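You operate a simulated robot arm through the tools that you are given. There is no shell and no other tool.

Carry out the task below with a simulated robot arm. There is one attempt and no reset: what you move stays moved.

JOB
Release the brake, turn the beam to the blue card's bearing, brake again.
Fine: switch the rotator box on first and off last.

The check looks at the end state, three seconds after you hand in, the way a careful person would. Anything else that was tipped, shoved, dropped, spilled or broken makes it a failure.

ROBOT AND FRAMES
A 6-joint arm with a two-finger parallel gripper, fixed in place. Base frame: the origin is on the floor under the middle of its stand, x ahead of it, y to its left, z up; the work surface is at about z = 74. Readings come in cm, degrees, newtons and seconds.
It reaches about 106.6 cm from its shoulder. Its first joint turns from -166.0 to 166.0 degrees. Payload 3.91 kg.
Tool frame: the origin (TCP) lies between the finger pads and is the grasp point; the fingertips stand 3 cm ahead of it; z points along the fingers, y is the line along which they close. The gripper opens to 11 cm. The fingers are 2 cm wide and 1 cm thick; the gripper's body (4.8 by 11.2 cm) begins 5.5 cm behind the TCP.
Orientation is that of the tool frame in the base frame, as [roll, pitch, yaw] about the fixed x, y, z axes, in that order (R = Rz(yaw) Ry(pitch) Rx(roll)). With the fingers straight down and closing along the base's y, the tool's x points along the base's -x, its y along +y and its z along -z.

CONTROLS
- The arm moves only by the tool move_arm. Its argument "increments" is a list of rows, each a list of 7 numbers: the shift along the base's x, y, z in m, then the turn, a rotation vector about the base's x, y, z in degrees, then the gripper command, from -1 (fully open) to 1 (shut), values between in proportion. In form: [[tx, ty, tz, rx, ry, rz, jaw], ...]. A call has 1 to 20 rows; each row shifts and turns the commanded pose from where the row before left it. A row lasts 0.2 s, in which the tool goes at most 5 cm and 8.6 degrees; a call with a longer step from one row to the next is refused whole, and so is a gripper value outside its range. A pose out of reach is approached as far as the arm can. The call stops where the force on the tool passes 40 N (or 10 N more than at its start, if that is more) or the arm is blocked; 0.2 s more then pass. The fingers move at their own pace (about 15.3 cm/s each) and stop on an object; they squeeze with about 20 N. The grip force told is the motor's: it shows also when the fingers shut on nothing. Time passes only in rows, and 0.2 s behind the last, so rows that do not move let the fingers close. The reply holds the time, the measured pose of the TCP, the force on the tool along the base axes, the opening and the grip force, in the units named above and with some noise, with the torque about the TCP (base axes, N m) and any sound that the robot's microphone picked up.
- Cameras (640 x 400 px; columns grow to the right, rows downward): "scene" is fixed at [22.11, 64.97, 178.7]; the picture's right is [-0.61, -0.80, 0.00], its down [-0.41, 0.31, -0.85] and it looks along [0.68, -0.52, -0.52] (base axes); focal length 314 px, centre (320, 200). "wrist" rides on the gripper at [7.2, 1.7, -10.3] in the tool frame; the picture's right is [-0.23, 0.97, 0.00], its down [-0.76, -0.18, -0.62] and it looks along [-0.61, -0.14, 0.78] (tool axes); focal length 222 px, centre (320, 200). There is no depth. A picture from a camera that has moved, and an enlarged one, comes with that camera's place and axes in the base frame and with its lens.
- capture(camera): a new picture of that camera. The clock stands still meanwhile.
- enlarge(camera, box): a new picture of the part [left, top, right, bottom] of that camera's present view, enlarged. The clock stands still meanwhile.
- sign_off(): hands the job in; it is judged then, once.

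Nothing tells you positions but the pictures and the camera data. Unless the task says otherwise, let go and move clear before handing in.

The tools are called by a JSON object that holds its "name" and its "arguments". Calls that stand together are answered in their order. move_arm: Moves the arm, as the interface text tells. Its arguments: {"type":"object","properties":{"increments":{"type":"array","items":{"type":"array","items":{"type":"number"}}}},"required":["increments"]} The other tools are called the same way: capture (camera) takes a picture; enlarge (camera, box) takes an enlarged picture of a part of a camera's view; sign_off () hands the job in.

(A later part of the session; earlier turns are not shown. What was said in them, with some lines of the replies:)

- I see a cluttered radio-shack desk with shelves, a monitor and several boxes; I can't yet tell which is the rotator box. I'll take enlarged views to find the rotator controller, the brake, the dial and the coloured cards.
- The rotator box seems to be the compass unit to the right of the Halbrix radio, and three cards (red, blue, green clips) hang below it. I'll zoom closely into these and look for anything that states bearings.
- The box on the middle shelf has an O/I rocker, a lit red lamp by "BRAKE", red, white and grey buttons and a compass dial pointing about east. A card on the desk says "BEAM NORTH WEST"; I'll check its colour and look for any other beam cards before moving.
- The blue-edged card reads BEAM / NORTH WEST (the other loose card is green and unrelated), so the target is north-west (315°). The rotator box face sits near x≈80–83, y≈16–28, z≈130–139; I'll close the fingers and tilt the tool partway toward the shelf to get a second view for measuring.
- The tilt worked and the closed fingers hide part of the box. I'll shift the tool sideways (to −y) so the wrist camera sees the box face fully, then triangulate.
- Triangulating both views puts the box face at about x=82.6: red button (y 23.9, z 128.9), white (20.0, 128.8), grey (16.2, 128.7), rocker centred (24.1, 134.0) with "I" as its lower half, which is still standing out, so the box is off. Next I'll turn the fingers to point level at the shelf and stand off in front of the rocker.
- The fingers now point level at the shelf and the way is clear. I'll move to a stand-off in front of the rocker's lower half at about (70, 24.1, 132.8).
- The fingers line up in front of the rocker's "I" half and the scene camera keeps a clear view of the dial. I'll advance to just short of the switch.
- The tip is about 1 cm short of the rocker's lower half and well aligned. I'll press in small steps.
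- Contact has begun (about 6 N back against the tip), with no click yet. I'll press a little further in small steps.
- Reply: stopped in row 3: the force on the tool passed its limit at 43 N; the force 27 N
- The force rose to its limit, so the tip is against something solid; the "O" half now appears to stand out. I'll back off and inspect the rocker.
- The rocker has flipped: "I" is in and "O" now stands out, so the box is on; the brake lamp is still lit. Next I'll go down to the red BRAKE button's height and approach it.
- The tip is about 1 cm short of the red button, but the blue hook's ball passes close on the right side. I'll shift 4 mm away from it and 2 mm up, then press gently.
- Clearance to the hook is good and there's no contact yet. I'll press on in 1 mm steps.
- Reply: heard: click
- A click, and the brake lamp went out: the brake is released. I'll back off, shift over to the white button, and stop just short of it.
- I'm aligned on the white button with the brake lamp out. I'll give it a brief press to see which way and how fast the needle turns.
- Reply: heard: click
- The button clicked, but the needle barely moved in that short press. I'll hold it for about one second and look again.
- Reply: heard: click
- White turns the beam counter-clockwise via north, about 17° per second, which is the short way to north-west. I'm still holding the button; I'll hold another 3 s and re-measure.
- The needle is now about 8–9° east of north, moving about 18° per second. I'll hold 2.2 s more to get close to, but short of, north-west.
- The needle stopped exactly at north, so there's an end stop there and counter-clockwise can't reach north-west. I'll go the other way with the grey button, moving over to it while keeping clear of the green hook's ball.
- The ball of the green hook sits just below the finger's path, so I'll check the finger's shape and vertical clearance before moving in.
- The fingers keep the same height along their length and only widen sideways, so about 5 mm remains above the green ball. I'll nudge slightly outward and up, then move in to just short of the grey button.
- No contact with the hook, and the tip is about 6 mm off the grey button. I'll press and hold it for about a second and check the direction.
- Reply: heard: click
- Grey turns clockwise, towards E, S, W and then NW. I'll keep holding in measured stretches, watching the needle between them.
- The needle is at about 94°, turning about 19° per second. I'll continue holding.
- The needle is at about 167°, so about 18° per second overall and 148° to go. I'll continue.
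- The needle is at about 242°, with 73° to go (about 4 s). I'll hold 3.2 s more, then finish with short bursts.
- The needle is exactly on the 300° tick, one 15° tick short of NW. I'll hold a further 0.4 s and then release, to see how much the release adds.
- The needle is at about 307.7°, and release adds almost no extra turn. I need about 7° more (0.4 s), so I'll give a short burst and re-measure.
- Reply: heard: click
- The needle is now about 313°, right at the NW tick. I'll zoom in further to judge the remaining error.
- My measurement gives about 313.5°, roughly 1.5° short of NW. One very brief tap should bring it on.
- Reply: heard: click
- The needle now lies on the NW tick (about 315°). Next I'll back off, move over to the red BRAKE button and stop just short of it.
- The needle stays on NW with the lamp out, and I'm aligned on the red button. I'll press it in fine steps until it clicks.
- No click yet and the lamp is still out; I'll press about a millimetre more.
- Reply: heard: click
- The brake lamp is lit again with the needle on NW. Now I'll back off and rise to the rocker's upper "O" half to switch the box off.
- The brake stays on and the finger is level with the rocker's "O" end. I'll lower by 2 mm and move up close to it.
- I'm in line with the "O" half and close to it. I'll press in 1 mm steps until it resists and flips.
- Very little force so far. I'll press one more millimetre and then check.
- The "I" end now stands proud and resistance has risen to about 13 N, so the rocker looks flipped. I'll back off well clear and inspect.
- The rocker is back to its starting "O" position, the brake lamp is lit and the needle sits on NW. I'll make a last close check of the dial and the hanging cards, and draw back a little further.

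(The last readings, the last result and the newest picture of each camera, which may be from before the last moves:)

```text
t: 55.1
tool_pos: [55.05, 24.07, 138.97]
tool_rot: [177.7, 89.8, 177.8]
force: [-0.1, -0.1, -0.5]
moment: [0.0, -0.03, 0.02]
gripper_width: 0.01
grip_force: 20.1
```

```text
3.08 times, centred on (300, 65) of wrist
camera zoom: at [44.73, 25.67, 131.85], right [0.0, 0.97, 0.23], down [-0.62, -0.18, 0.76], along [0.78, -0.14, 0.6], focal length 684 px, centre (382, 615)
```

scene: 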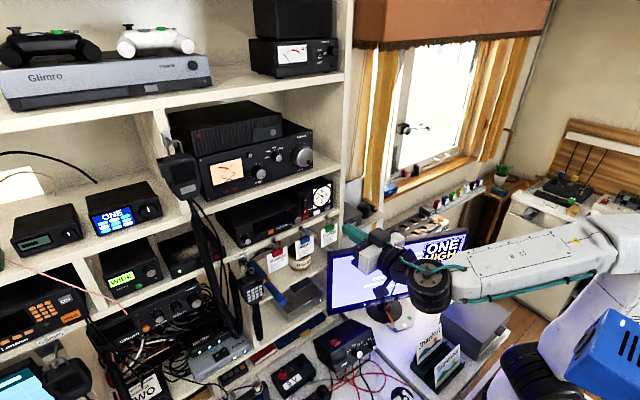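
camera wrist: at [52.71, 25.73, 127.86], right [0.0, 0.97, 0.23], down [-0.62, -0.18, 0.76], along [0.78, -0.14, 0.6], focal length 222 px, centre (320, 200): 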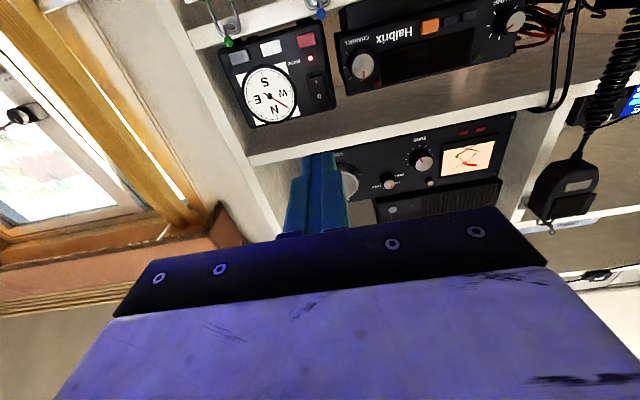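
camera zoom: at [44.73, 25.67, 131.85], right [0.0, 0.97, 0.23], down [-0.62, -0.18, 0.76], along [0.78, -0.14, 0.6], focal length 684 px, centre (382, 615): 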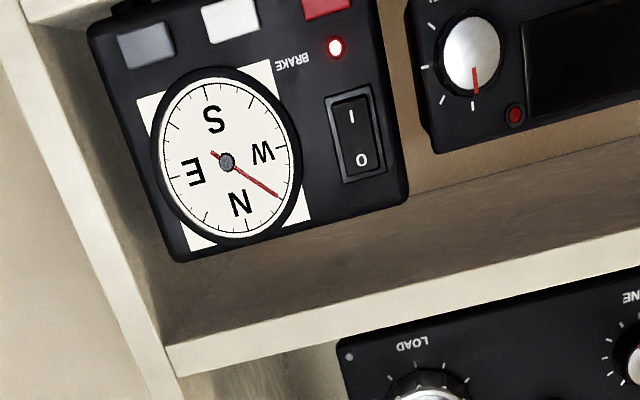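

The needle is on the NW tick, the brake lamp is lit and the rocker is at "O". The hanging cards look exactly as they did at the start, and the arm is clear, so I'm handing in.

{"name": "sign_off", "arguments": {}}

```text
The job is handed in.
```

The beam now points north-west, the brake is on again, and the rotator box is switched off. I handed the job in with the arm drawn back clear of the shelf.

- **Which card:** I took the blue card to be the blue-edged one on the desk reading "BEAM / NORTH WEST". The paper with the blue clip below the box (Geigorn) shows no bearing.
- **Order of work:** I switched the box on first. I then released the brake, turned the beam, set the brake again and switched the box off last.
- **Turning:** The white button turned the beam anticlockwise, but it stopped at north and would not go further. I used the grey button instead and brought it the long way round, through east, south and west.
- **Final check:** The needle sits on the north-west tick, about 315° by my measurement from the pictures. The brake lamp is lit and the power rocker is back at "O".
- **Surroundings:** In the last pictures the three hanging cards and the jar looked the same as at the start. The only hard contact was about 43 N against the power rocker when I switched it on.
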